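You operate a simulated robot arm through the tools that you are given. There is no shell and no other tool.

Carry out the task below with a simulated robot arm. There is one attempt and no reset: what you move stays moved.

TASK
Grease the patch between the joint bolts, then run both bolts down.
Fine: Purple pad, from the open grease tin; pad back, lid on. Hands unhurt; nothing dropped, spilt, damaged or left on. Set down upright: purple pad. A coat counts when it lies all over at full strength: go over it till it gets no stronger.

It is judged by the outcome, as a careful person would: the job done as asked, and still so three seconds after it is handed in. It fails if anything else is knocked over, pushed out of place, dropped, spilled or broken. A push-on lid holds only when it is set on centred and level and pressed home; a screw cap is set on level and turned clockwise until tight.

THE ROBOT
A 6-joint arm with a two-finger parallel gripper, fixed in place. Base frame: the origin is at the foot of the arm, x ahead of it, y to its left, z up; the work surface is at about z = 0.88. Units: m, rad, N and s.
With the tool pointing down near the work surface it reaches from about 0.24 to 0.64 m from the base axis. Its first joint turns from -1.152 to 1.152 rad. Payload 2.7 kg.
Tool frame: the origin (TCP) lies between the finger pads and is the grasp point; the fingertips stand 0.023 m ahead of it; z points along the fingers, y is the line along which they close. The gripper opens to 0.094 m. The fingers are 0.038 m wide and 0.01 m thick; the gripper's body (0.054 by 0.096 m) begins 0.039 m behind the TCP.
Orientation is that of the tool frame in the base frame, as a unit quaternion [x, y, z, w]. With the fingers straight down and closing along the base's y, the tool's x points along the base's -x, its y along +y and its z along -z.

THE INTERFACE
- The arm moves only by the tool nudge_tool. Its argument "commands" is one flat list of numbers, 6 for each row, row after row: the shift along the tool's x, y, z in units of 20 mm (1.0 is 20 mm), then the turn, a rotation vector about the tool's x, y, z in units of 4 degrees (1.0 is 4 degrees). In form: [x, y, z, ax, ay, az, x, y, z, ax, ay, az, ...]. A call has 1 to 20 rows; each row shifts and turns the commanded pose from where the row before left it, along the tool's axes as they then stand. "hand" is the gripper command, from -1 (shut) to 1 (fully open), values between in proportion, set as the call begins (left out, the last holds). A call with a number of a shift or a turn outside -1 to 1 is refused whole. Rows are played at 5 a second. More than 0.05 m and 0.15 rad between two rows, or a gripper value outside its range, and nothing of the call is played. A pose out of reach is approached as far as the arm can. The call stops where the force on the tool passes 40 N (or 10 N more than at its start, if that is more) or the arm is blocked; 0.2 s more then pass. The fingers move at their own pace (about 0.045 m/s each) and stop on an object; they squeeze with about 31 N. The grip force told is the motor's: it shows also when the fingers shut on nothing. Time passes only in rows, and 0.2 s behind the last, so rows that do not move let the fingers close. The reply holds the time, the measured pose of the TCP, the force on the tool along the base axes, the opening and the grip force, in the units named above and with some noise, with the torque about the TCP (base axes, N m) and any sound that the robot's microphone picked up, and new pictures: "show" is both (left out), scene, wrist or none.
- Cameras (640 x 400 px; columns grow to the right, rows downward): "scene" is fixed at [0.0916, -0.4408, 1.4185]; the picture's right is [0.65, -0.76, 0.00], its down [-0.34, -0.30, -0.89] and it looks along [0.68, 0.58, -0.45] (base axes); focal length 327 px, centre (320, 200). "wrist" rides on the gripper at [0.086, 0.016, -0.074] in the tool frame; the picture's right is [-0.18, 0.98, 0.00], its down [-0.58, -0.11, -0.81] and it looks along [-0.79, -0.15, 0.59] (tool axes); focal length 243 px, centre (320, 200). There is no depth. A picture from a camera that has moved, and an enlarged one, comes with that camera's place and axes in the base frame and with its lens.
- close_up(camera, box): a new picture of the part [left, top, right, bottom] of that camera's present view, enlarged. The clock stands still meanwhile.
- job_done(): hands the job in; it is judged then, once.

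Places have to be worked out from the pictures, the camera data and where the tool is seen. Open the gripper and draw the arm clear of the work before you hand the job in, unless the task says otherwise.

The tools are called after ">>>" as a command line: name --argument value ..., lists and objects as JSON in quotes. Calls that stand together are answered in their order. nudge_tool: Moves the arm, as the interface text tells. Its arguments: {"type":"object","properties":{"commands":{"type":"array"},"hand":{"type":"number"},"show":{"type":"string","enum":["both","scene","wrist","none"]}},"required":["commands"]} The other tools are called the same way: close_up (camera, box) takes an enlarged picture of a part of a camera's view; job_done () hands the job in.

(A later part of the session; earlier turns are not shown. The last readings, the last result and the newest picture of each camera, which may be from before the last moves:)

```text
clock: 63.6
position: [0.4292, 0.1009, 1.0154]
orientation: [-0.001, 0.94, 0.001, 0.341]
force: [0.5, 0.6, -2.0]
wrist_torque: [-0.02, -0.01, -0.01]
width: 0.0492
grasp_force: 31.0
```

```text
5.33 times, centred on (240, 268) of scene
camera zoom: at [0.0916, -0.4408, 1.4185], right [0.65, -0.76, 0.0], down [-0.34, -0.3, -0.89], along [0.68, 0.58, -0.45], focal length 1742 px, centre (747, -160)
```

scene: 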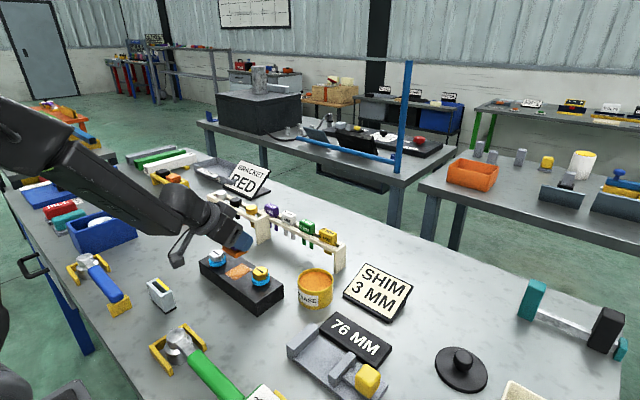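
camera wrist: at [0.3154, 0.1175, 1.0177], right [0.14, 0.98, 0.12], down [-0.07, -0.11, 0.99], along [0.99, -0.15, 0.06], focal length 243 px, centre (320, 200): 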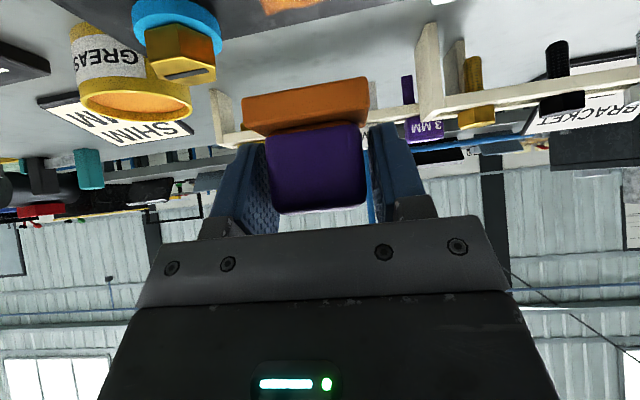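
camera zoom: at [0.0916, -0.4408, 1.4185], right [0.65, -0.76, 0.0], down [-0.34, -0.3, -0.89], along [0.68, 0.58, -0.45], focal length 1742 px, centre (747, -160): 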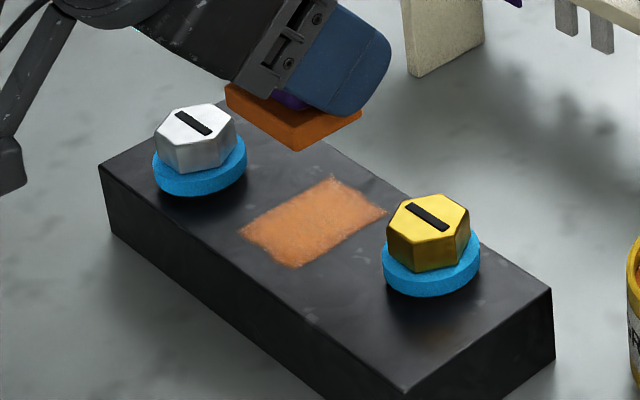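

Pass 3 and pass 4 look alike. To be sure before giving up the pad, I lift, straighten the tool and look at the coat with the wrist camera from above.

>>> nudge_tool --commands '[-0.643, 0, -0.766, 0, 1, 0, -0.643, 0, -0.766, 0, 1, 0, -0.6, 0, -0.8, 0, 1, 0, -0.5, 0, -0.9, 0, 1, 0, 0, 0, 0, 0, 1, 0, 0, 0, 0, 0, 1, 0, 0, 0, 0, 0, 1, 0, 0, 0, 0, 0, 1, 0, 0, 0, 0, 0, 1, 0, 0, 0, 0, 0, 1, 0, 1, 1, 0, 0, 0, 0, 1, 1, 0, 0, 0, 0, 1, 1, 0, 0, 0, 0, 1, 1, 0, 0, 0, 0]'

```text
clock: 66.6
position: [0.36, 0.1742, 1.0805]
orientation: [0.01, 0.999, -0.01, 0.029]
force: [-0.4, -0.7, -1.6]
wrist_torque: [-0.06, -0.02, 0.0]
width: 0.0493
grasp_force: 31.4
out of reach, approached as far as the arm can: row 1, 2
camera wrist: at [0.27, 0.1942, 1.1494], right [0.2, 0.98, -0.01], down [0.53, -0.1, 0.84], along [0.82, -0.18, -0.54], focal length 243 px, centre (320, 200)
```

scene: 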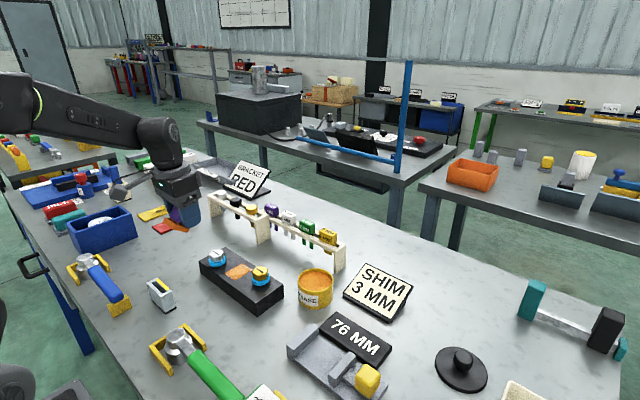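
wrist: 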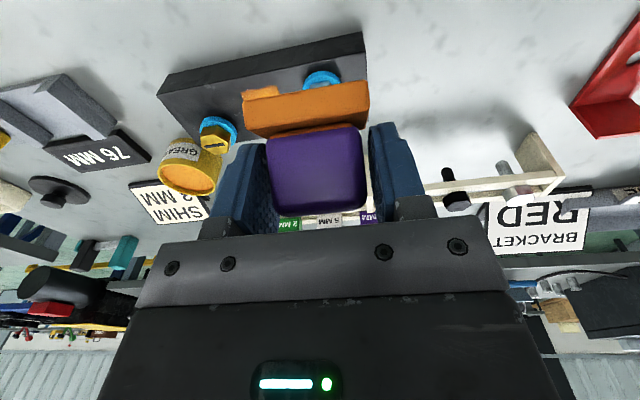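

The pad hides the patch; I move 80 mm further in +y to uncover it.

>>> nudge_tool --commands '[0, 1, 0, 0, 0, 0, 0, 1, 0, 0, 0, 0, 0, 1, 0, 0, 0, 0, 0, 1, 0, 0, 0, 0]' --show "wrist"

>>> close_up --camera "wrist" --box '[90, 20, 290, 150]'

```text
clock: 67.6
position: [0.3621, 0.2555, 1.0776]
orientation: [0.01, 1.0, -0.009, 0.028]
force: [-0.4, 0.5, -1.6]
wrist_torque: [0.0, -0.02, -0.01]
width: 0.0493
grasp_force: 30.6
camera wrist: at [0.2722, 0.275, 1.1467], right [0.2, 0.98, -0.01], down [0.53, -0.1, 0.84], along [0.82, -0.18, -0.54], focal length 243 px, centre (320, 200)
```

wrist: 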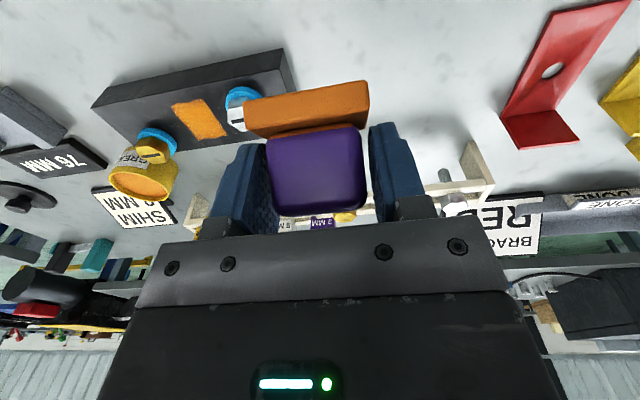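

```text
3.08 times, centred on (190, 85) of wrist
camera zoom: at [0.2722, 0.275, 1.1467], right [0.2, 0.98, -0.01], down [0.53, -0.1, 0.84], along [0.82, -0.18, -0.54], focal length 746 px, centre (720, 554)
```

zoom: 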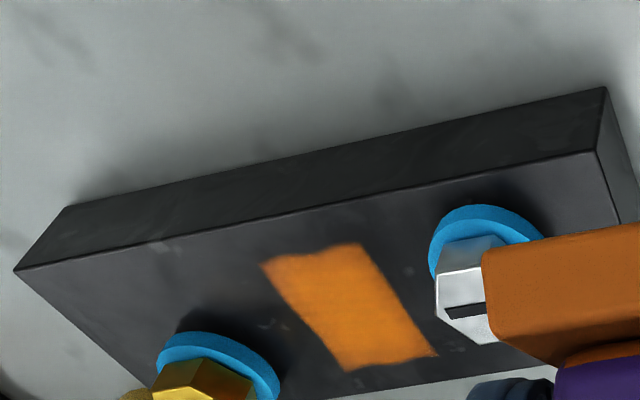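

>>> close_up --camera "wrist" --box '[160, 90, 240, 145]'

```text
7.27 times, centred on (200, 118) of wrist
camera zoom: at [0.2722, 0.275, 1.1467], right [0.2, 0.98, -0.01], down [0.53, -0.1, 0.84], along [0.82, -0.18, -0.54], focal length 1764 px, centre (1193, 800)
```

zoom: 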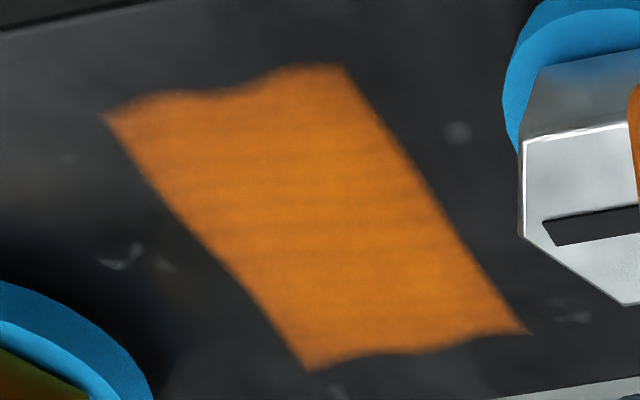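

The coat is uniform and dense. For certainty I'll make one more pass on the way: return over the block and re-tilt to 40°.

>>> nudge_tool --commands '[-1, -1, 0, 0, 0, 0, -1, -1, 0, 0, 0, 0, -1, -1, 0, 0, 0, 0, -1, -1, 0, 0, 0, 0, -0.3, -1, 0, 0, -1, 0, 0, -1, 0, 0, -1, 0, 0, -1, 0, 0, -1, 0, 0, -0.7, 0, 0, -1, 0, 0, 0, 0, 0, -1, 0, 0, 0, 0, 0, -1, 0, 0, 0, 0, 0, -1, 0, 0, 0, 0, 0, -1, 0, 0, 0, 0, 0, -1, 0, 0, 0, 0, 0, -0.2, 0]' --show "none"

```text
clock: 70.6
position: [0.4437, 0.1002, 1.0851]
orientation: [0.006, 0.94, -0.012, 0.342]
force: [0.5, -0.2, -1.7]
wrist_torque: [-0.03, -0.02, -0.03]
width: 0.0493
grasp_force: 31.4
```

Back near 40° with a small 1.5° roll error; I correct it and lower to z ≈ 1.0 over the block.

>>> nudge_tool --commands '[0, 0, 0, -0.38, 0, -0.04, 0.815, 0, 0.704, 0, 0, 0, 0.815, 0, 0.704, 0, 0, 0, 0.815, 0, 0.704, 0, 0, 0, 0.815, 0, 0.704, 0, 0, 0, 0, 0, 0, 0, 0, 0]'

```text
clock: 72.0
position: [0.4304, 0.101, 0.9996]
orientation: [0.0, 0.94, 0.0, 0.342]
force: [0.9, 0.5, -2.1]
wrist_torque: [-0.01, -0.02, -0.05]
width: 0.0493
grasp_force: 30.7
camera wrist: at [0.3166, 0.1175, 1.0013], right [0.14, 0.98, 0.12], down [-0.07, -0.11, 0.99], along [0.99, -0.15, 0.06], focal length 243 px, centre (320, 200)
```

scene: 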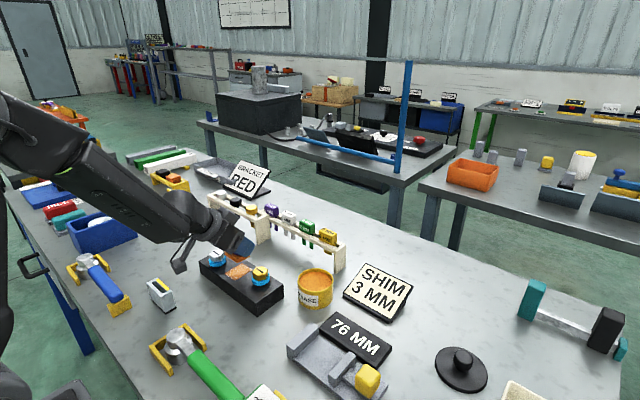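
wrist: 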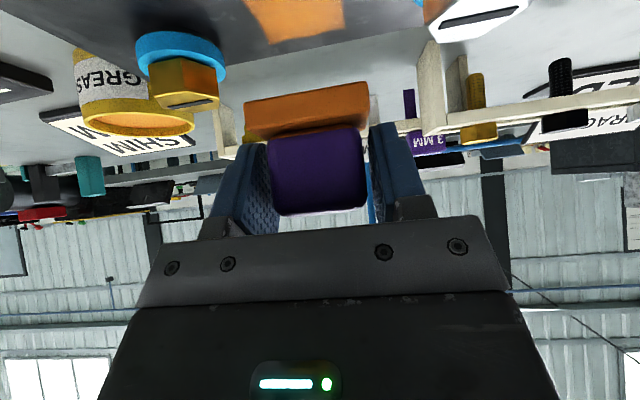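

Orientation restored. I lower to just above the block and then feel for contact.

>>> nudge_tool --commands '[0.64, 0, 0.766, 0, 0, 0, 0.64, 0, 0.766, 0, 0, 0, 0.06, 0, 0.073, 0, 0, 0, 0, 0, 0, 0, 0, 0]' --show "none"

>>> nudge_tool --commands '[0.0321, 0, 0.0383, 0, 0, 0, 0, 0, 0, 0, 0, 0]' --show "none"

```text
clock: 73.0
position: [0.4303, 0.0992, 0.958]
orientation: [0.0, 0.94, 0.0, 0.342]
force: [0.6, -0.5, -2.1]
wrist_torque: [0.02, 0.0, 0.0]
width: 0.0492
grasp_force: 30.8
```

```text
clock: 73.6
position: [0.4314, 0.0995, 0.9575]
orientation: [0.0, 0.94, -0.001, 0.342]
force: [0.1, -0.7, -1.7]
wrist_torque: [0.04, 0.0, 0.0]
width: 0.0492
grasp_force: 30.7
```

>>> nudge_tool --commands '[0.0321, 0, 0.0383, 0, 0, 0, 0, 0, 0, 0, 0, 0]' --show "none"

>>> nudge_tool --commands '[0.0257, 0, 0.0306, 0, 0, 0, 0, 0, 0, 0, 0, 0]' --show "none"

```text
clock: 74.2
position: [0.4302, 0.0997, 0.957]
orientation: [0.0, 0.94, -0.001, 0.342]
force: [-0.7, -0.3, -0.6]
wrist_torque: [0.04, 0.02, 0.01]
width: 0.0492
grasp_force: 30.9
```

```text
clock: 74.8
position: [0.4305, 0.1008, 0.9561]
orientation: [0.001, 0.94, 0.0, 0.341]
force: [-1.1, -0.9, 0.1]
wrist_torque: [0.04, 0.04, 0.02]
width: 0.0492
grasp_force: 31.1
```

Light touch (~2 N). I add 0.6 mm and stroke the full length several times.

>>> nudge_tool --commands '[0.0195, 0, 0.023, 0, 0, 0, -0.42, 0, 0.353, 0, 0, 0, -0.42, 0, 0.353, 0, 0, 0, 0.42, 0, -0.353, 0, 0, 0, 0.42, 0, -0.353, 0, 0, 0, 0.42, 0, -0.353, 0, 0, 0, 0.42, 0, -0.353, 0, 0, 0, 0, 0.15, 0, 0, 0, 0, -0.42, 0, 0.353, 0, 0, 0, -0.42, 0, 0.353, 0, 0, 0, -0.42, 0, 0.353, 0, 0, 0, -0.42, 0, 0.353, 0, 0, 0]' --show "none"

>>> nudge_tool --commands '[0, -0.3, 0, 0, 0, 0, 0.42, 0, -0.353, 0, 0, 0, 0.42, 0, -0.353, 0, 0, 0, 0.42, 0, -0.353, 0, 0, 0, 0.42, 0, -0.353, 0, 0, 0]' --show "none"

>>> nudge_tool --commands '[-0.42, 0, 0.353, 0, 0, 0, -0.42, 0.15, 0.353, 0, 0, 0, -0.096, 0, -0.115, 0, 0, 0, -0.6, 0, -0.72, 0, 0, 0, -0.6, 0, -0.72, 0, 0, 0, -0.6, 0, -0.72, 0, 0, 0, 0, 0, 0, 0, 0, 0]'

>>> close_up --camera "scene" --box '[224, 258, 266, 284]'

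```text
clock: 77.4
position: [0.4522, 0.1014, 0.956]
orientation: [-0.001, 0.939, 0.001, 0.343]
force: [-9.3, 0.4, 23.9]
wrist_torque: [-0.04, 0.36, -0.04]
width: 0.0493
grasp_force: 31.3
```

```text
clock: 78.6
position: [0.4082, 0.0975, 0.9556]
orientation: [0.001, 0.94, -0.002, 0.342]
force: [3.2, -0.9, 7.0]
wrist_torque: [-0.06, -0.24, -0.02]
width: 0.0491
grasp_force: 31.4
```

```text
clock: 80.2
position: [0.4315, 0.1007, 1.0125]
orientation: [-0.001, 0.94, 0.0, 0.342]
force: [-0.4, 0.8, -1.9]
wrist_torque: [0.01, -0.01, -0.01]
width: 0.0492
grasp_force: 30.6
camera wrist: at [0.317, 0.1171, 1.0152], right [0.14, 0.98, 0.12], down [-0.07, -0.11, 0.99], along [0.99, -0.15, 0.06], focal length 243 px, centre (320, 200)
```

scene: 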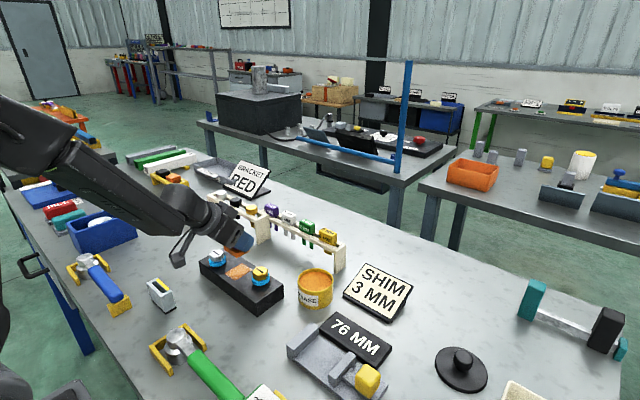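
wrist: 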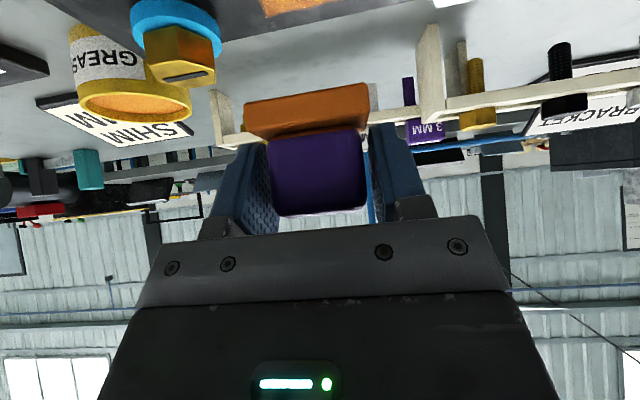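

```text
15.24 times, centred on (245, 271) of scene
camera zoom: at [0.0916, -0.4408, 1.4185], right [0.65, -0.76, 0.0], down [-0.34, -0.3, -0.89], along [0.68, 0.58, -0.45], focal length 4977 px, centre (1463, -882)
```

zoom: 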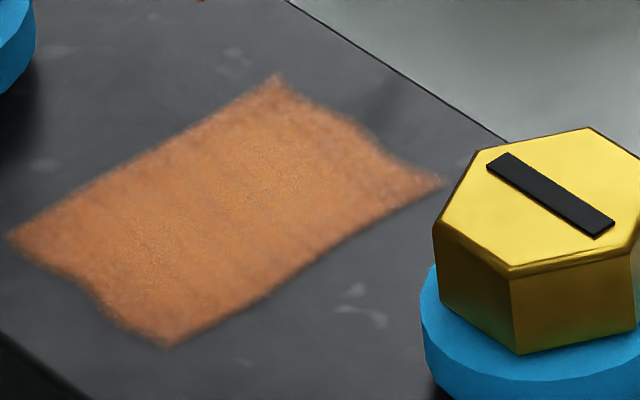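

No further change: the coat is at full strength. Now I carry the pad back, lifting first and travelling over everything toward its home.

>>> nudge_tool --commands '[-0.69, 0, -0.825, 0, 0, 0, -0.69, 0, -0.825, 0, 0, 0, -0.313, -1, 0.263, 0, 0, 0, -0.313, -1, 0.263, 0, 0, 0, -0.313, -1, 0.263, 0, 0, 0, -0.313, -1, 0.263, 0, 0, 0, -0.313, -1, 0.263, 0, 0, 0, -0.313, -1, 0.263, 0, 0, 0, -0.313, -1, 0.263, 0, 0, 0, -0.313, -1, 0.263, 0, 0, 0, -0.313, -1, 0.263, 0, 0, 0, -0.313, -1, 0.263, 0, 0, 0, -0.313, -1, 0.263, 0, 0, 0, -0.313, -1, 0.263, 0, 0, 0, -0.313, -1, 0.263, 0, 0, 0, -0.313, -1, 0.263, 0, 0, 0, -0.313, -1, 0.263, 0, 0, 0, -0.313, -1, 0.263, 0, 0, 0, -0.313, -1, 0.263, 0, 0, 0, -0.313, -1, 0.263, 0, 0, 0]'

```text
clock: 84.4
position: [0.5791, -0.2606, 1.0571]
orientation: [0.0, 0.94, 0.0, 0.342]
force: [-0.2, -0.1, -1.1]
wrist_torque: [-0.01, -0.02, -0.01]
width: 0.0492
grasp_force: 31.5
camera wrist: at [0.465, -0.2438, 1.0585], right [0.14, 0.98, 0.12], down [-0.07, -0.11, 0.99], along [0.99, -0.15, 0.06], focal length 243 px, centre (320, 200)
```

scene: 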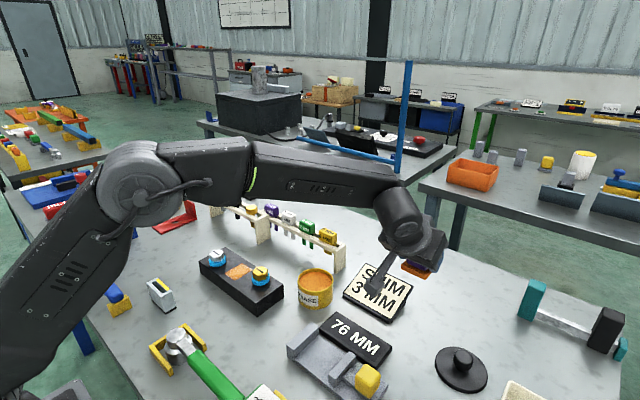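
wrist: 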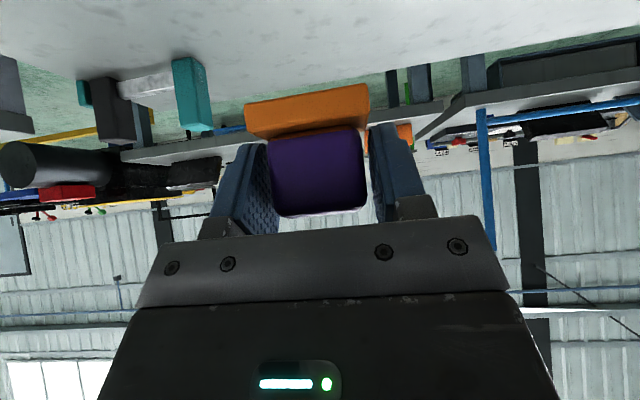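

Now shift to y = -0.302 and slide down along the tool axis to above the home spot.

>>> nudge_tool --commands '[0, -0.69, 0, 0, 0, 0, 0, -0.69, 0, 0, 0, 0, 0, -0.69, 0, 0, 0, 0, 0.01, 0, 0.906, 0, 0, 0, 0.01, 0, 0.906, 0, 0, 0, 0.01, 0, 0.906, 0, 0, 0, 0.01, 0, 0.906, 0, 0, 0, 0.01, 0, 0.906, 0, 0, 0, 0.01, 0, 0.906, 0, 0, 0, 0.01, 0, 0.906, 0, 0, 0, 0.01, 0, 0.906, 0, 0, 0, 0, 0, 0, 0, 0, 0]'

```text
clock: 87.0
position: [0.6705, -0.301, 0.9456]
orientation: [-0.001, 0.94, 0.0, 0.342]
force: [0.2, 0.5, -1.6]
wrist_torque: [0.0, -0.02, 0.02]
width: 0.0493
grasp_force: 30.7
camera wrist: at [0.5569, -0.285, 0.9466], right [0.14, 0.98, 0.12], down [-0.07, -0.11, 0.99], along [0.99, -0.15, 0.06], focal length 243 px, centre (320, 200)
```

scene: 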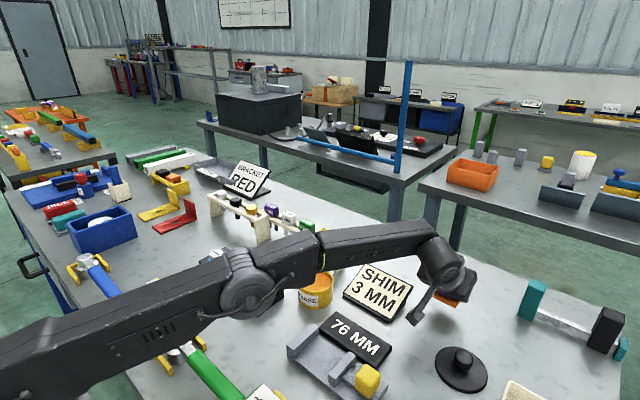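
wrist: 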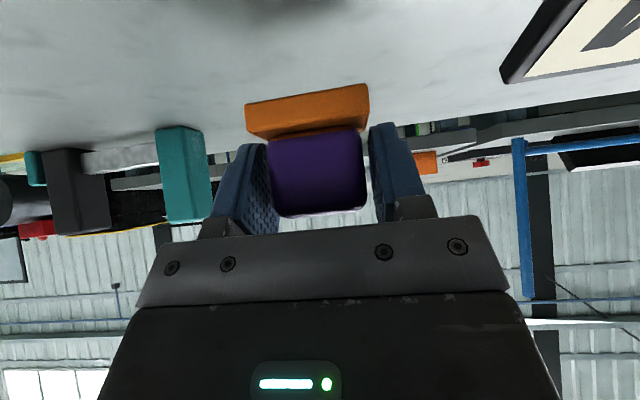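

Above home. I lower to ~2 mm above the table, then feel down.

>>> nudge_tool --commands '[0.425, 0, 0.5075, 0, 0, 0, 0.425, 0, 0.5075, 0, 0, 0, 0, 0, 0, 0, 0, 0]' --show "none"

>>> nudge_tool --commands '[0.0321, 0, 0.0383, 0, 0, 0, 0, 0, 0, 0, 0, 0]' --show "none"

```text
clock: 87.8
position: [0.6707, -0.3012, 0.9189]
orientation: [0.001, 0.94, -0.001, 0.342]
force: [0.3, 0.4, -2.5]
wrist_torque: [0.0, 0.03, 0.02]
width: 0.0493
grasp_force: 30.7
```

```text
clock: 88.4
position: [0.6708, -0.3017, 0.9191]
orientation: [0.0, 0.94, -0.001, 0.341]
force: [-0.4, 0.1, -1.5]
wrist_torque: [-0.02, 0.0, 0.0]
width: 0.0493
grasp_force: 31.2
```

>>> nudge_tool --commands '[0.0321, 0, 0.0383, 0, 0, 0, 0, 0, 0, 0, 0, 0]' --show "none"

>>> nudge_tool --commands '[0.0321, 0, 0.0383, 0, 0, 0, 0, 0, 0, 0, 0, 0]' --show "wrist"

```text
clock: 89.0
position: [0.6702, -0.2999, 0.9182]
orientation: [0.0, 0.94, 0.0, 0.342]
force: [0.1, -0.4, -1.5]
wrist_torque: [-0.01, -0.01, 0.0]
width: 0.0495
grasp_force: 30.7
```

```text
clock: 89.6
position: [0.6703, -0.3013, 0.9166]
orientation: [0.001, 0.94, -0.001, 0.342]
force: [-0.7, 0.8, -1.4]
wrist_torque: [0.0, -0.01, -0.01]
width: 0.0494
grasp_force: 31.1
camera wrist: at [0.5569, -0.285, 0.9173], right [0.14, 0.98, 0.12], down [-0.07, -0.11, 0.99], along [0.99, -0.15, 0.06], focal length 243 px, centre (320, 200)
```

wrist: 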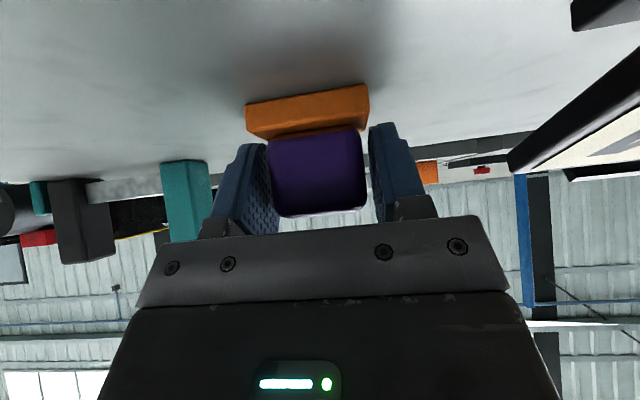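

>>> nudge_tool --commands '[0.0321, 0, 0.0383, 0, 0, 0, 0, 0, 0, 0, 0, 0]' --show "none"

>>> nudge_tool --commands '[0.0225, 0, 0.0268, 0, 0, 0, 0, 0, 0, 0, 0, 0]' --show "none"

```text
clock: 90.2
position: [0.6716, -0.3008, 0.9151]
orientation: [0.001, 0.939, -0.002, 0.343]
force: [0.0, -0.3, 0.7]
wrist_torque: [0.03, 0.01, -0.03]
width: 0.0493
grasp_force: 31.7
```

```text
clock: 90.8
position: [0.671, -0.3015, 0.9168]
orientation: [0.001, 0.939, -0.001, 0.343]
force: [-0.9, -0.7, 3.1]
wrist_torque: [0.15, 0.07, 0.02]
width: 0.0493
grasp_force: 31.0
```

The pad is on the table (~5 N). I open the gripper to 61 mm.

>>> nudge_tool --commands '[0, 0, 0, 0, 0, 0, 0, 0, 0, 0, 0, 0, 0, 0, 0, 0, 0, 0]' --hand 0.35

```text
clock: 91.6
position: [0.671, -0.3014, 0.9131]
orientation: [0.0, 0.94, 0.0, 0.342]
force: [0.2, 0.0, -0.4]
wrist_torque: [0.01, 0.0, 0.0]
width: 0.0636
grasp_force: 0.0
camera wrist: at [0.5571, -0.285, 0.9159], right [0.14, 0.98, 0.12], down [-0.07, -0.11, 0.99], along [0.99, -0.15, 0.06], focal length 243 px, centre (320, 200)
```

scene: 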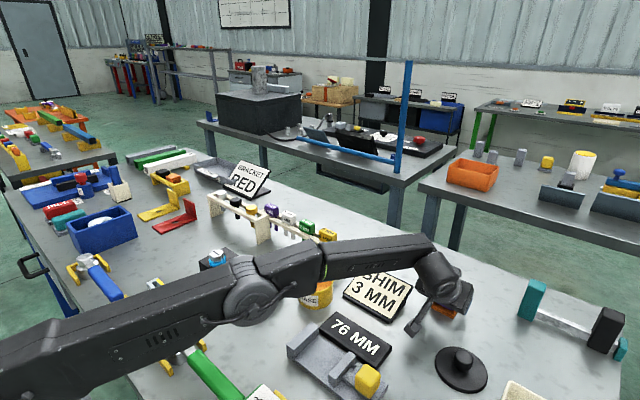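
wrist: 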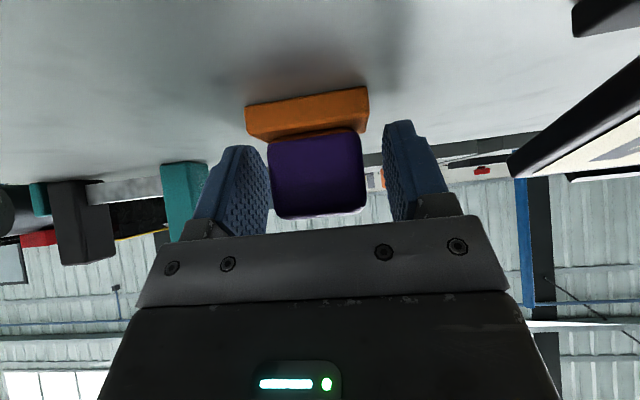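

Released cleanly; the pad stands upright. I rise straight up, back off, reduce the tilt to 20°, and go look at the lid.

>>> nudge_tool --commands '[-0.8, 0, -0.96, 0, 0, 0, -0.8, 0, -0.96, 0, 0, 0, 0, 0, -1, 0, 0, 0, 0, 0, -1, 0, 0, 0, 0, 0, -1, 0, 0, 0, 0, 0, -1, 0, 0, 0, 0, 0, -1, 0, 0, 0, 0, 0, -1, 0, 0, 0, 0, 0, -1, 0, 0, 0, 0, 0, -1, 0, 0, 0, 0, 0, 0, 0, 1, 0, 0, 0, 0, 0, 1, 0, 0, 0, 0, 0, 1, 0, 0, 0, 0, 0, 1, 0, 0, 0, 0, 0, 1, 0]'

>>> close_up --camera "scene" --box '[400, 260, 520, 400]'

```text
clock: 94.8
position: [0.5684, -0.3014, 1.0868]
orientation: [0.001, 0.985, -0.001, 0.172]
force: [0.2, 0.6, 0.7]
wrist_torque: [-0.01, 0.0, 0.01]
width: 0.0635
grasp_force: 0.1
camera wrist: at [0.4617, -0.2847, 1.1274], right [0.17, 0.98, 0.06], down [0.27, -0.11, 0.96], along [0.95, -0.15, -0.29], focal length 243 px, centre (320, 200)
```

scene: 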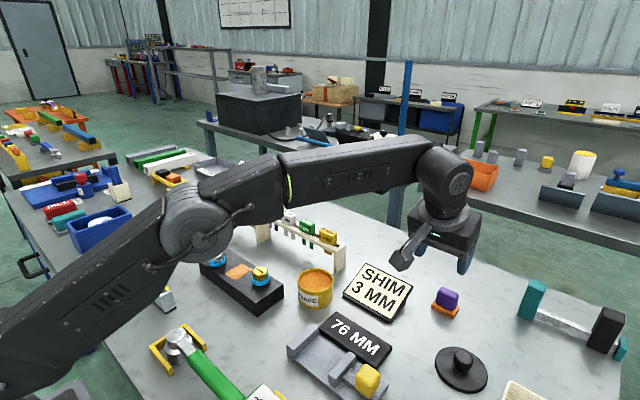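
wrist: 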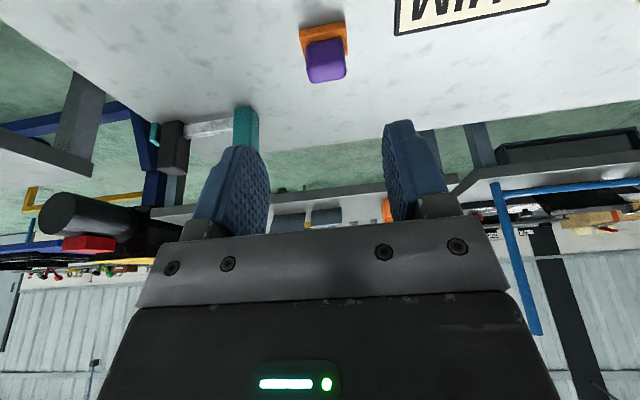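

```text
2.86 times, centred on (460, 330) of scene
camera zoom: at [0.0916, -0.4408, 1.4185], right [0.65, -0.76, 0.0], down [-0.34, -0.3, -0.89], along [0.68, 0.58, -0.45], focal length 933 px, centre (-80, -171)
```

zoom: 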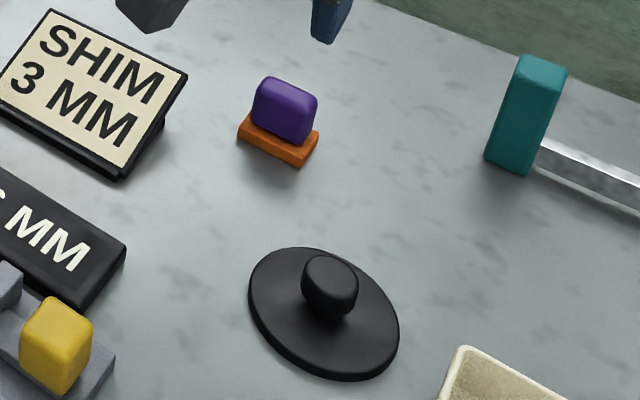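

The pad is back in place, upright. The lid is at about (0.549, -0.385) with a ~30 mm knob; I move in front of it for a closer look.

>>> nudge_tool --commands '[0.936, -0.836, 0.583, 0, 0, 0, 0.936, -0.836, 0.583, 0, 0, 0, 0.936, -0.836, 0.583, 0, 0, 0, 0.936, -0.836, 0.583, 0, 0, 0, 0.936, -0.836, 0.583, 0, 0, 0]' --hand 0.5

>>> close_up --camera "wrist" --box '[180, 0, 440, 170]'

```text
clock: 96.0
position: [0.5008, -0.3868, 0.9982]
orientation: [0.0, 0.985, 0.0, 0.173]
force: [-0.8, 0.4, -0.4]
wrist_torque: [-0.04, 0.0, -0.01]
width: 0.0706
grasp_force: 0.0
camera wrist: at [0.3939, -0.3683, 1.0392], right [0.17, 0.98, 0.06], down [0.27, -0.11, 0.96], along [0.95, -0.15, -0.28], focal length 243 px, centre (320, 200)
```

scene: 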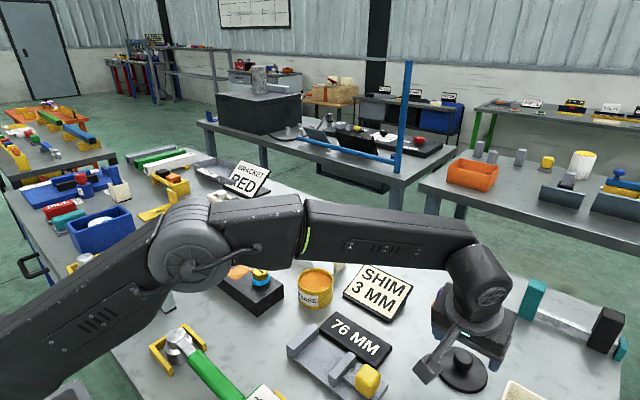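
wrist: 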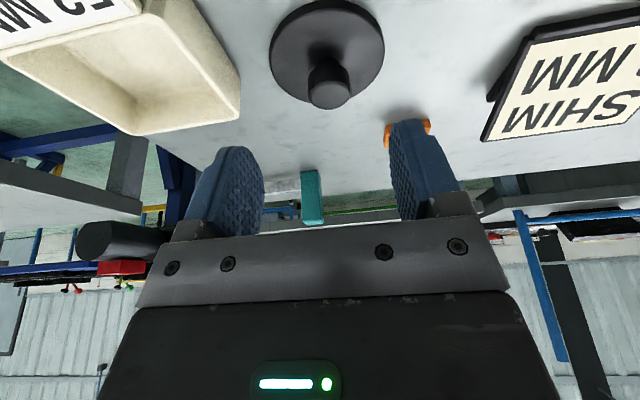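

```text
2.35 times, centred on (310, 85) of wrist
camera zoom: at [0.3939, -0.3683, 1.0392], right [0.17, 0.98, 0.06], down [0.27, -0.11, 0.96], along [0.95, -0.15, -0.28], focal length 571 px, centre (344, 471)
```

zoom: 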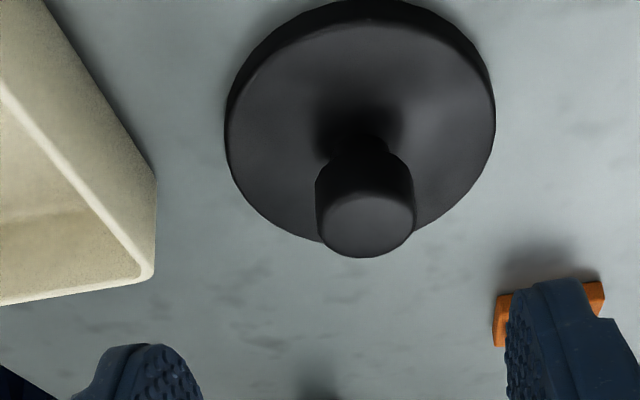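

The knob is a ~31 mm round button on a ~94 mm disc at about (0.543, -0.381). I move over it to z ≈ 0.955 and check alignment.

>>> nudge_tool --commands '[-0.413, 0.09, 0.913, 0, 0, 0, -0.413, 0.09, 0.913, 0, 0, 0, -0.413, 0.09, 0.913, 0, 0, 0, 0, 0, 0, 0, 0, 0]'

>>> close_up --camera "wrist" --box '[160, 0, 480, 250]'

>>> close_up --camera "scene" --box '[420, 320, 520, 400]'

```text
clock: 97.0
position: [0.543, -0.3796, 0.9574]
orientation: [0.0, 0.985, 0.0, 0.173]
force: [-0.4, -0.8, 0.2]
wrist_torque: [-0.01, 0.01, 0.0]
width: 0.0706
grasp_force: 0.1
camera wrist: at [0.4363, -0.363, 0.997], right [0.17, 0.98, 0.06], down [0.27, -0.11, 0.96], along [0.95, -0.15, -0.28], focal length 243 px, centre (320, 200)
```

scene: 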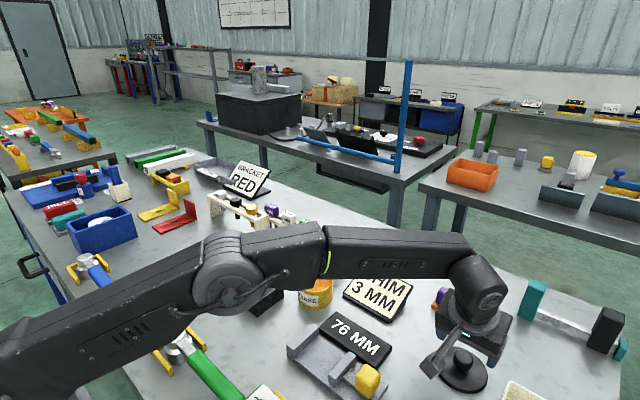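
wrist: 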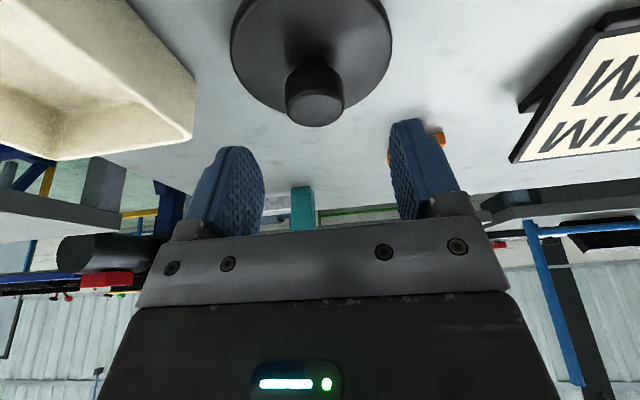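

```text
1.60 times, centred on (320, 125) of wrist
camera zoom: at [0.4363, -0.363, 0.997], right [0.17, 0.98, 0.06], down [0.27, -0.11, 0.96], along [0.95, -0.15, -0.28], focal length 388 px, centre (320, 320)
```

zoom: 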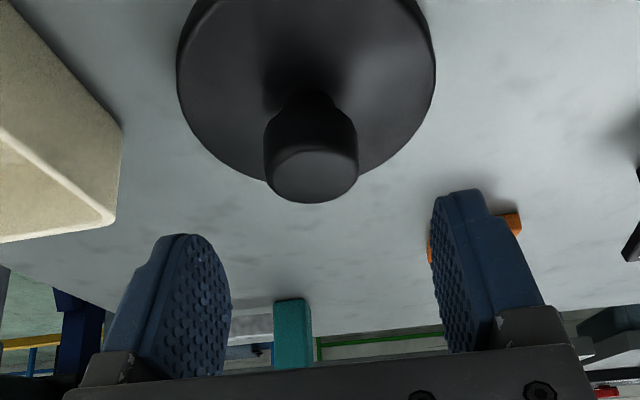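

```text
5.00 times, centred on (470, 360) of scene
camera zoom: at [0.0916, -0.4408, 1.4185], right [0.65, -0.76, 0.0], down [-0.34, -0.3, -0.89], along [0.68, 0.58, -0.45], focal length 1633 px, centre (-430, -600)
```

zoom: 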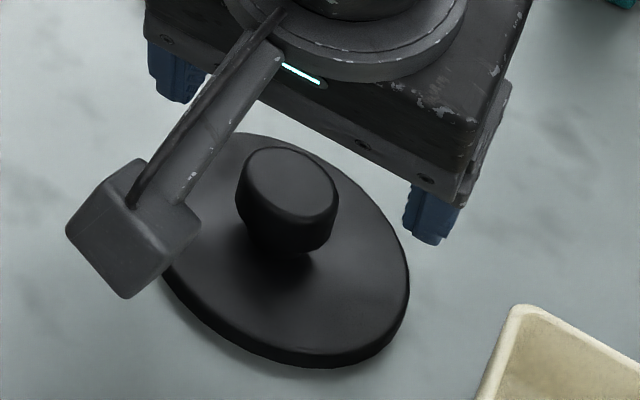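

The wrist geometry says the knob lies directly below the TCP. I descend 39 mm so the finger ends flank the knob.

>>> nudge_tool --commands '[0.333, 0, 0.917, 0, 0, 0, 0.333, 0, 0.917, 0, 0, 0, 0, 0, 0, 0, 0, 0]'

>>> close_up --camera "wrist" --box '[160, 0, 480, 250]'

>>> close_up --camera "scene" --box '[420, 320, 520, 400]'

```text
clock: 97.8
position: [0.5422, -0.3808, 0.9173]
orientation: [0.0, 0.985, 0.0, 0.174]
force: [0.3, -0.3, -0.5]
wrist_torque: [0.01, 0.0, -0.01]
width: 0.0703
grasp_force: 0.1
camera wrist: at [0.4359, -0.3634, 0.9581], right [0.17, 0.98, 0.06], down [0.27, -0.11, 0.96], along [0.95, -0.15, -0.28], focal length 243 px, centre (320, 200)
```

scene: 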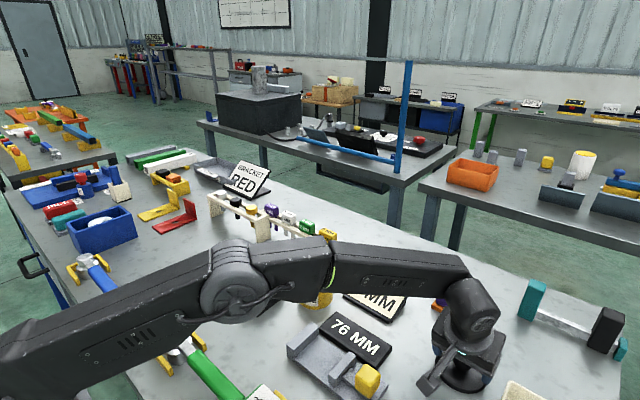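
wrist: 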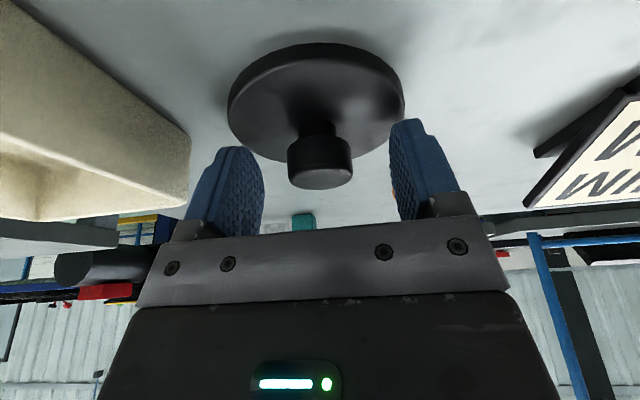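

```text
1.60 times, centred on (320, 125) of wrist
camera zoom: at [0.4359, -0.3634, 0.9581], right [0.17, 0.98, 0.06], down [0.27, -0.11, 0.96], along [0.95, -0.15, -0.28], focal length 388 px, centre (320, 320)
```

zoom: 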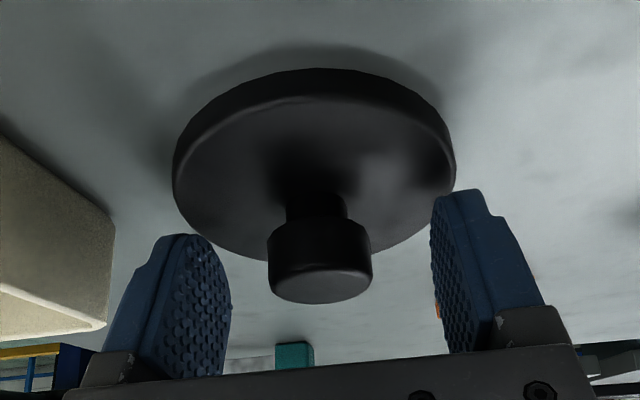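

```text
5.00 times, centred on (470, 360) of scene
camera zoom: at [0.0916, -0.4408, 1.4185], right [0.65, -0.76, 0.0], down [-0.34, -0.3, -0.89], along [0.68, 0.58, -0.45], focal length 1633 px, centre (-430, -600)
```

zoom: 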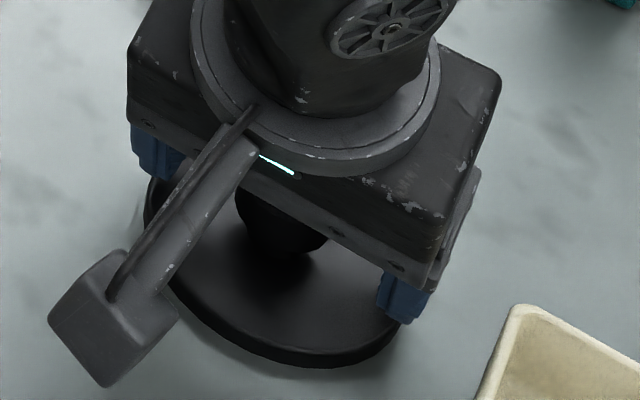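

The knob is centred between the finger ends. I close on it.

>>> nudge_tool --commands '[0, 0, 0, 0, 0, 0, 0, 0, 0, 0, 0, 0, 0, 0, 0, 0, 0, 0, 0, 0, 0, 0, 0, 0]' --hand -1 --show "wrist"

```text
clock: 98.8
position: [0.5425, -0.3807, 0.9181]
orientation: [0.0, 0.985, 0.0, 0.173]
force: [1.2, 0.8, 0.5]
wrist_torque: [-0.07, 0.0, 0.01]
width: 0.0302
grasp_force: 30.6
camera wrist: at [0.436, -0.3634, 0.9584], right [0.17, 0.98, 0.06], down [0.27, -0.11, 0.96], along [0.95, -0.15, -0.28], focal length 243 px, centre (320, 200)
```

wrist: 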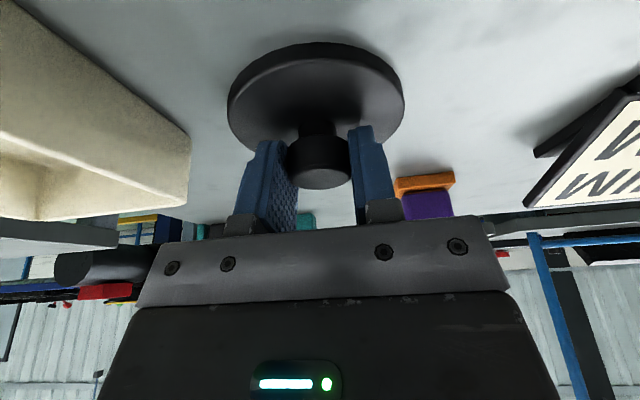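

Holding the knob (30 mm wide, 31 N). I lift 60 mm and check that the lid hangs level.

>>> nudge_tool --commands '[-0.171, 0, -0.47, 0, 0, 0, -0.342, 0, -0.94, 0, 0, 0, -0.342, 0, -0.94, 0, 0, 0, -0.171, 0, -0.47, 0, 0, 0]'

>>> close_up --camera "scene" --box '[400, 300, 520, 400]'

>>> close_up --camera "wrist" --box '[160, 0, 480, 250]'

```text
clock: 99.8
position: [0.5416, -0.38, 0.9792]
orientation: [0.001, 0.985, 0.0, 0.174]
force: [-0.9, 0.4, -0.9]
wrist_torque: [-0.04, 0.02, 0.0]
width: 0.0303
grasp_force: 31.0
camera wrist: at [0.4351, -0.3628, 1.0197], right [0.17, 0.98, 0.06], down [0.27, -0.11, 0.96], along [0.95, -0.15, -0.28], focal length 243 px, centre (320, 200)
```

scene: 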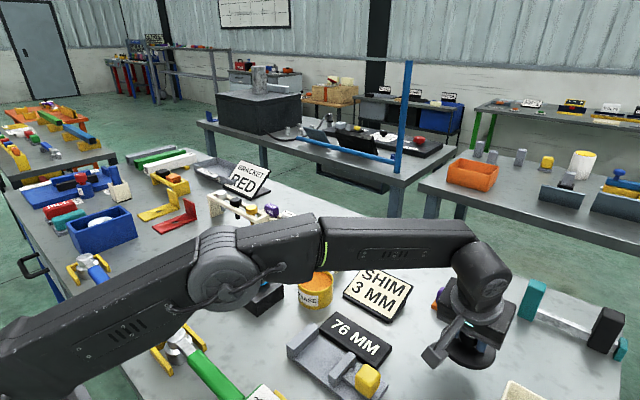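
wrist: 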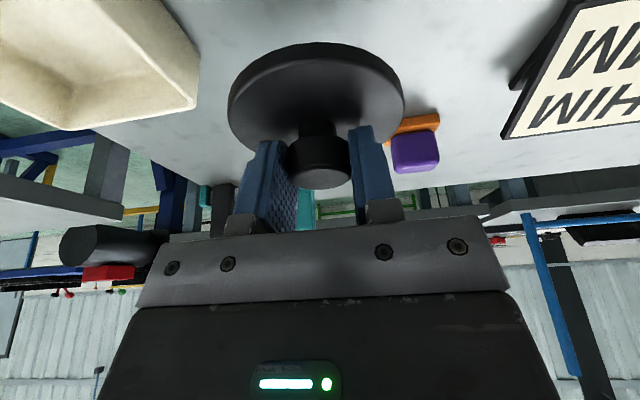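

```text
4.00 times, centred on (460, 350) of scene
camera zoom: at [0.0916, -0.4409, 1.4185], right [0.65, -0.76, 0.0], down [-0.34, -0.3, -0.89], along [0.68, 0.58, -0.45], focal length 1306 px, centre (-240, -400)
```

zoom: 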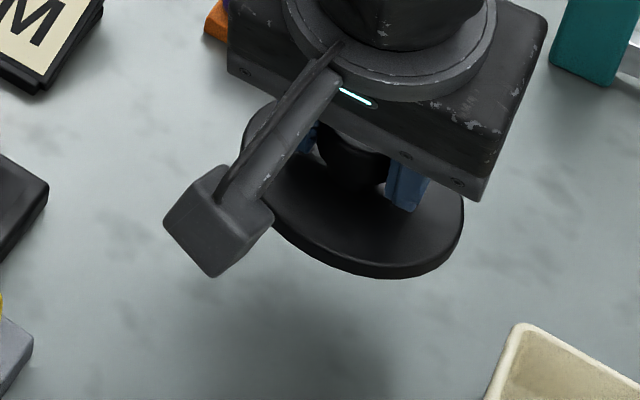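

```text
1.60 times, centred on (320, 125) of wrist
camera zoom: at [0.4351, -0.3628, 1.0197], right [0.17, 0.98, 0.06], down [0.27, -0.11, 0.96], along [0.95, -0.15, -0.28], focal length 388 px, centre (320, 320)
```

zoom: 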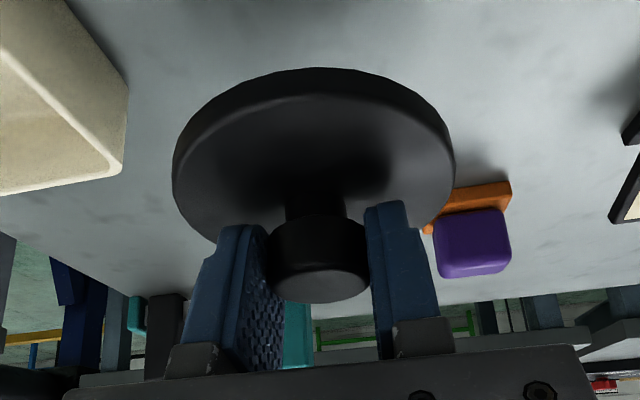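

The lid hangs level. I raise it and carry it over to above the tin (TCP target about (0.518, -0.058)).

>>> nudge_tool --commands '[-0.285, 0, -0.783, 0, 0, 0, -0.285, 0, -0.783, 0, 0, 0, -0.285, 0, -0.783, 0, 0, 0, 0.0653, 0.947, -0.0237, 0, 0, 0, 0.0653, 0.947, -0.0237, 0, 0, 0, 0.0653, 0.947, -0.0237, 0, 0, 0, 0.0653, 0.947, -0.0237, 0, 0, 0, 0.0653, 0.947, -0.0237, 0, 0, 0, 0.0653, 0.947, -0.0237, 0, 0, 0, 0.0653, 0.947, -0.0237, 0, 0, 0, 0.0653, 0.947, -0.0237, 0, 0, 0, 0.0653, 0.947, -0.0237, 0, 0, 0, 0.0653, 0.947, -0.0237, 0, 0, 0, 0.0653, 0.947, -0.0237, 0, 0, 0, 0.0653, 0.947, -0.0237, 0, 0, 0, 0.0653, 0.947, -0.0237, 0, 0, 0, 0.0653, 0.947, -0.0237, 0, 0, 0, 0.0653, 0.947, -0.0237, 0, 0, 0, 0.0653, 0.947, -0.0237, 0, 0, 0, 0.0653, 0.947, -0.0237, 0, 0, 0]'

>>> close_up --camera "scene" --box '[250, 200, 390, 320]'

>>> close_up --camera "wrist" --box '[160, 0, 480, 250]'

```text
clock: 104.0
position: [0.5172, -0.0586, 1.0283]
orientation: [0.0, 0.985, 0.0, 0.174]
force: [0.1, -0.8, -0.1]
wrist_torque: [0.0, 0.01, 0.01]
width: 0.0306
grasp_force: 31.2
camera wrist: at [0.4115, -0.0424, 1.0689], right [0.17, 0.98, 0.06], down [0.27, -0.11, 0.96], along [0.95, -0.15, -0.28], focal length 243 px, centre (320, 200)
```

scene: 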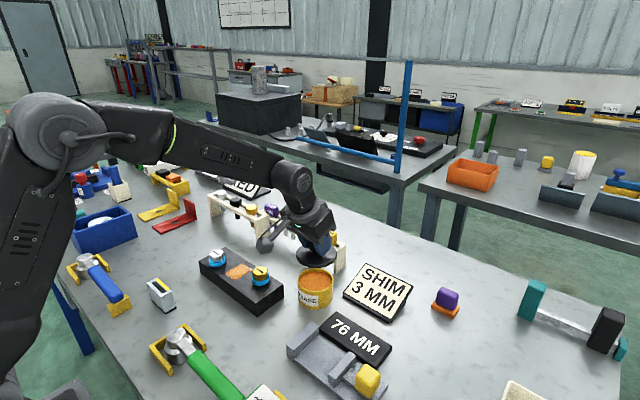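
wrist: 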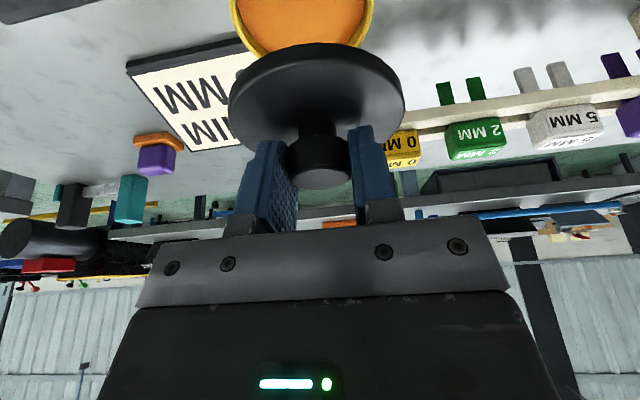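

```text
3.33 times, centred on (320, 260) of scene
camera zoom: at [0.0916, -0.4409, 1.4185], right [0.65, -0.76, 0.0], down [-0.34, -0.3, -0.89], along [0.68, 0.58, -0.45], focal length 1089 px, centre (320, 0)
```

zoom: 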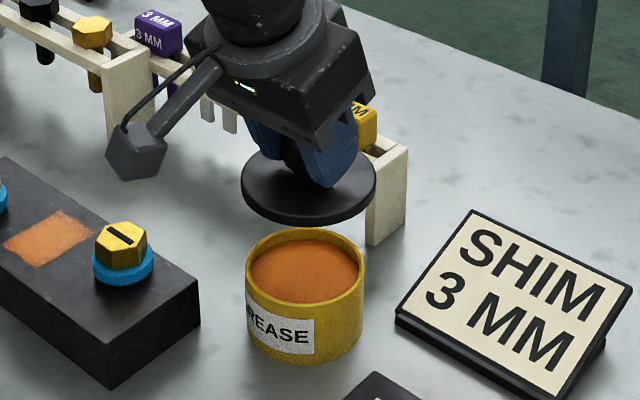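

```text
1.60 times, centred on (320, 125) of wrist
camera zoom: at [0.4115, -0.0424, 1.0689], right [0.17, 0.98, 0.06], down [0.27, -0.11, 0.96], along [0.95, -0.15, -0.28], focal length 388 px, centre (320, 320)
```

zoom: 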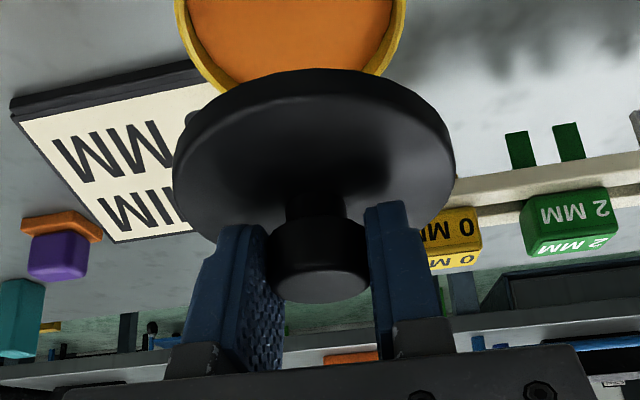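

The lid (≈86 mm) is over the tin, apparently ~3 mm too far in +x. I lower to ~8 mm above the rim, correcting x by -3 mm, then check again.

>>> nudge_tool --commands '[0.453, 0, 0.812, 0, 0, 0, 0.313, 0, 0.862, 0, 0, 0, 0.313, 0, 0.862, 0, 0, 0, 0, 0, 0, 0, 0, 0]'

>>> close_up --camera "scene" --box '[270, 220, 360, 315]'

>>> close_up --camera "wrist" --box '[180, 0, 460, 150]'

```text
clock: 105.0
position: [0.5167, -0.0592, 0.9722]
orientation: [0.0, 0.985, 0.001, 0.173]
force: [0.2, 0.2, -0.1]
wrist_torque: [-0.01, -0.01, -0.01]
width: 0.0304
grasp_force: 31.2
camera wrist: at [0.4103, -0.0417, 1.013], right [0.17, 0.98, 0.06], down [0.27, -0.11, 0.96], along [0.95, -0.15, -0.28], focal length 243 px, centre (320, 200)
```

scene: 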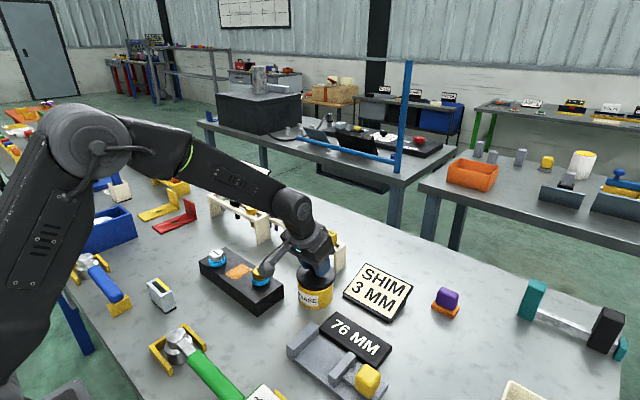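
wrist: 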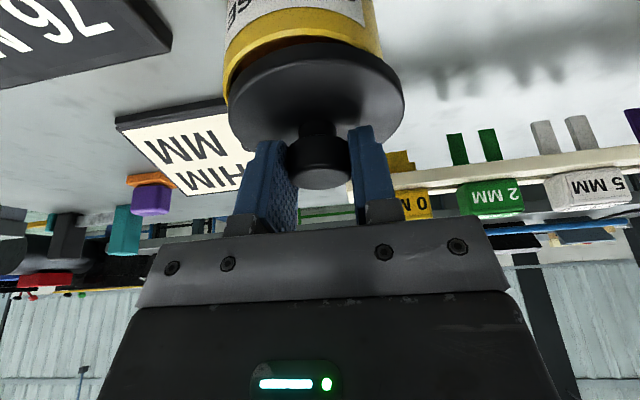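

```text
4.21 times, centred on (315, 268) of scene
camera zoom: at [0.0916, -0.4409, 1.4185], right [0.65, -0.76, 0.0], down [-0.34, -0.3, -0.89], along [0.68, 0.58, -0.45], focal length 1375 px, centre (341, -84)
```

zoom: 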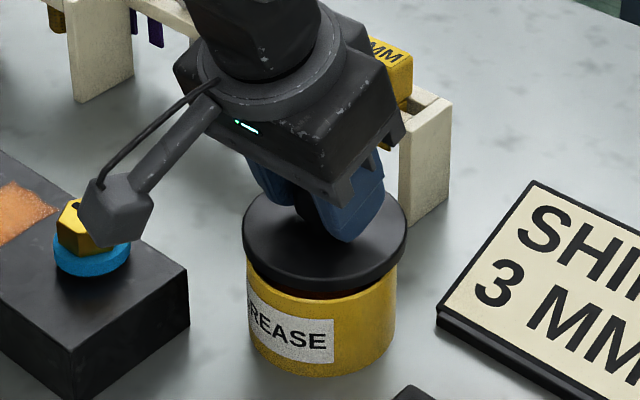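

```text
2.29 times, centred on (320, 75) of wrist
camera zoom: at [0.4103, -0.0417, 1.013], right [0.17, 0.98, 0.06], down [0.27, -0.11, 0.96], along [0.95, -0.15, -0.28], focal length 555 px, centre (320, 486)
```

zoom: 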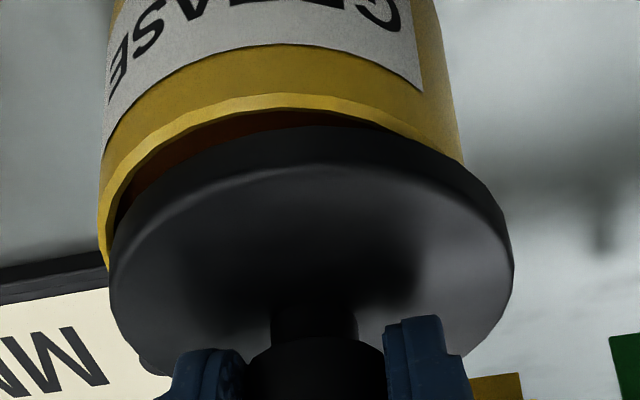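

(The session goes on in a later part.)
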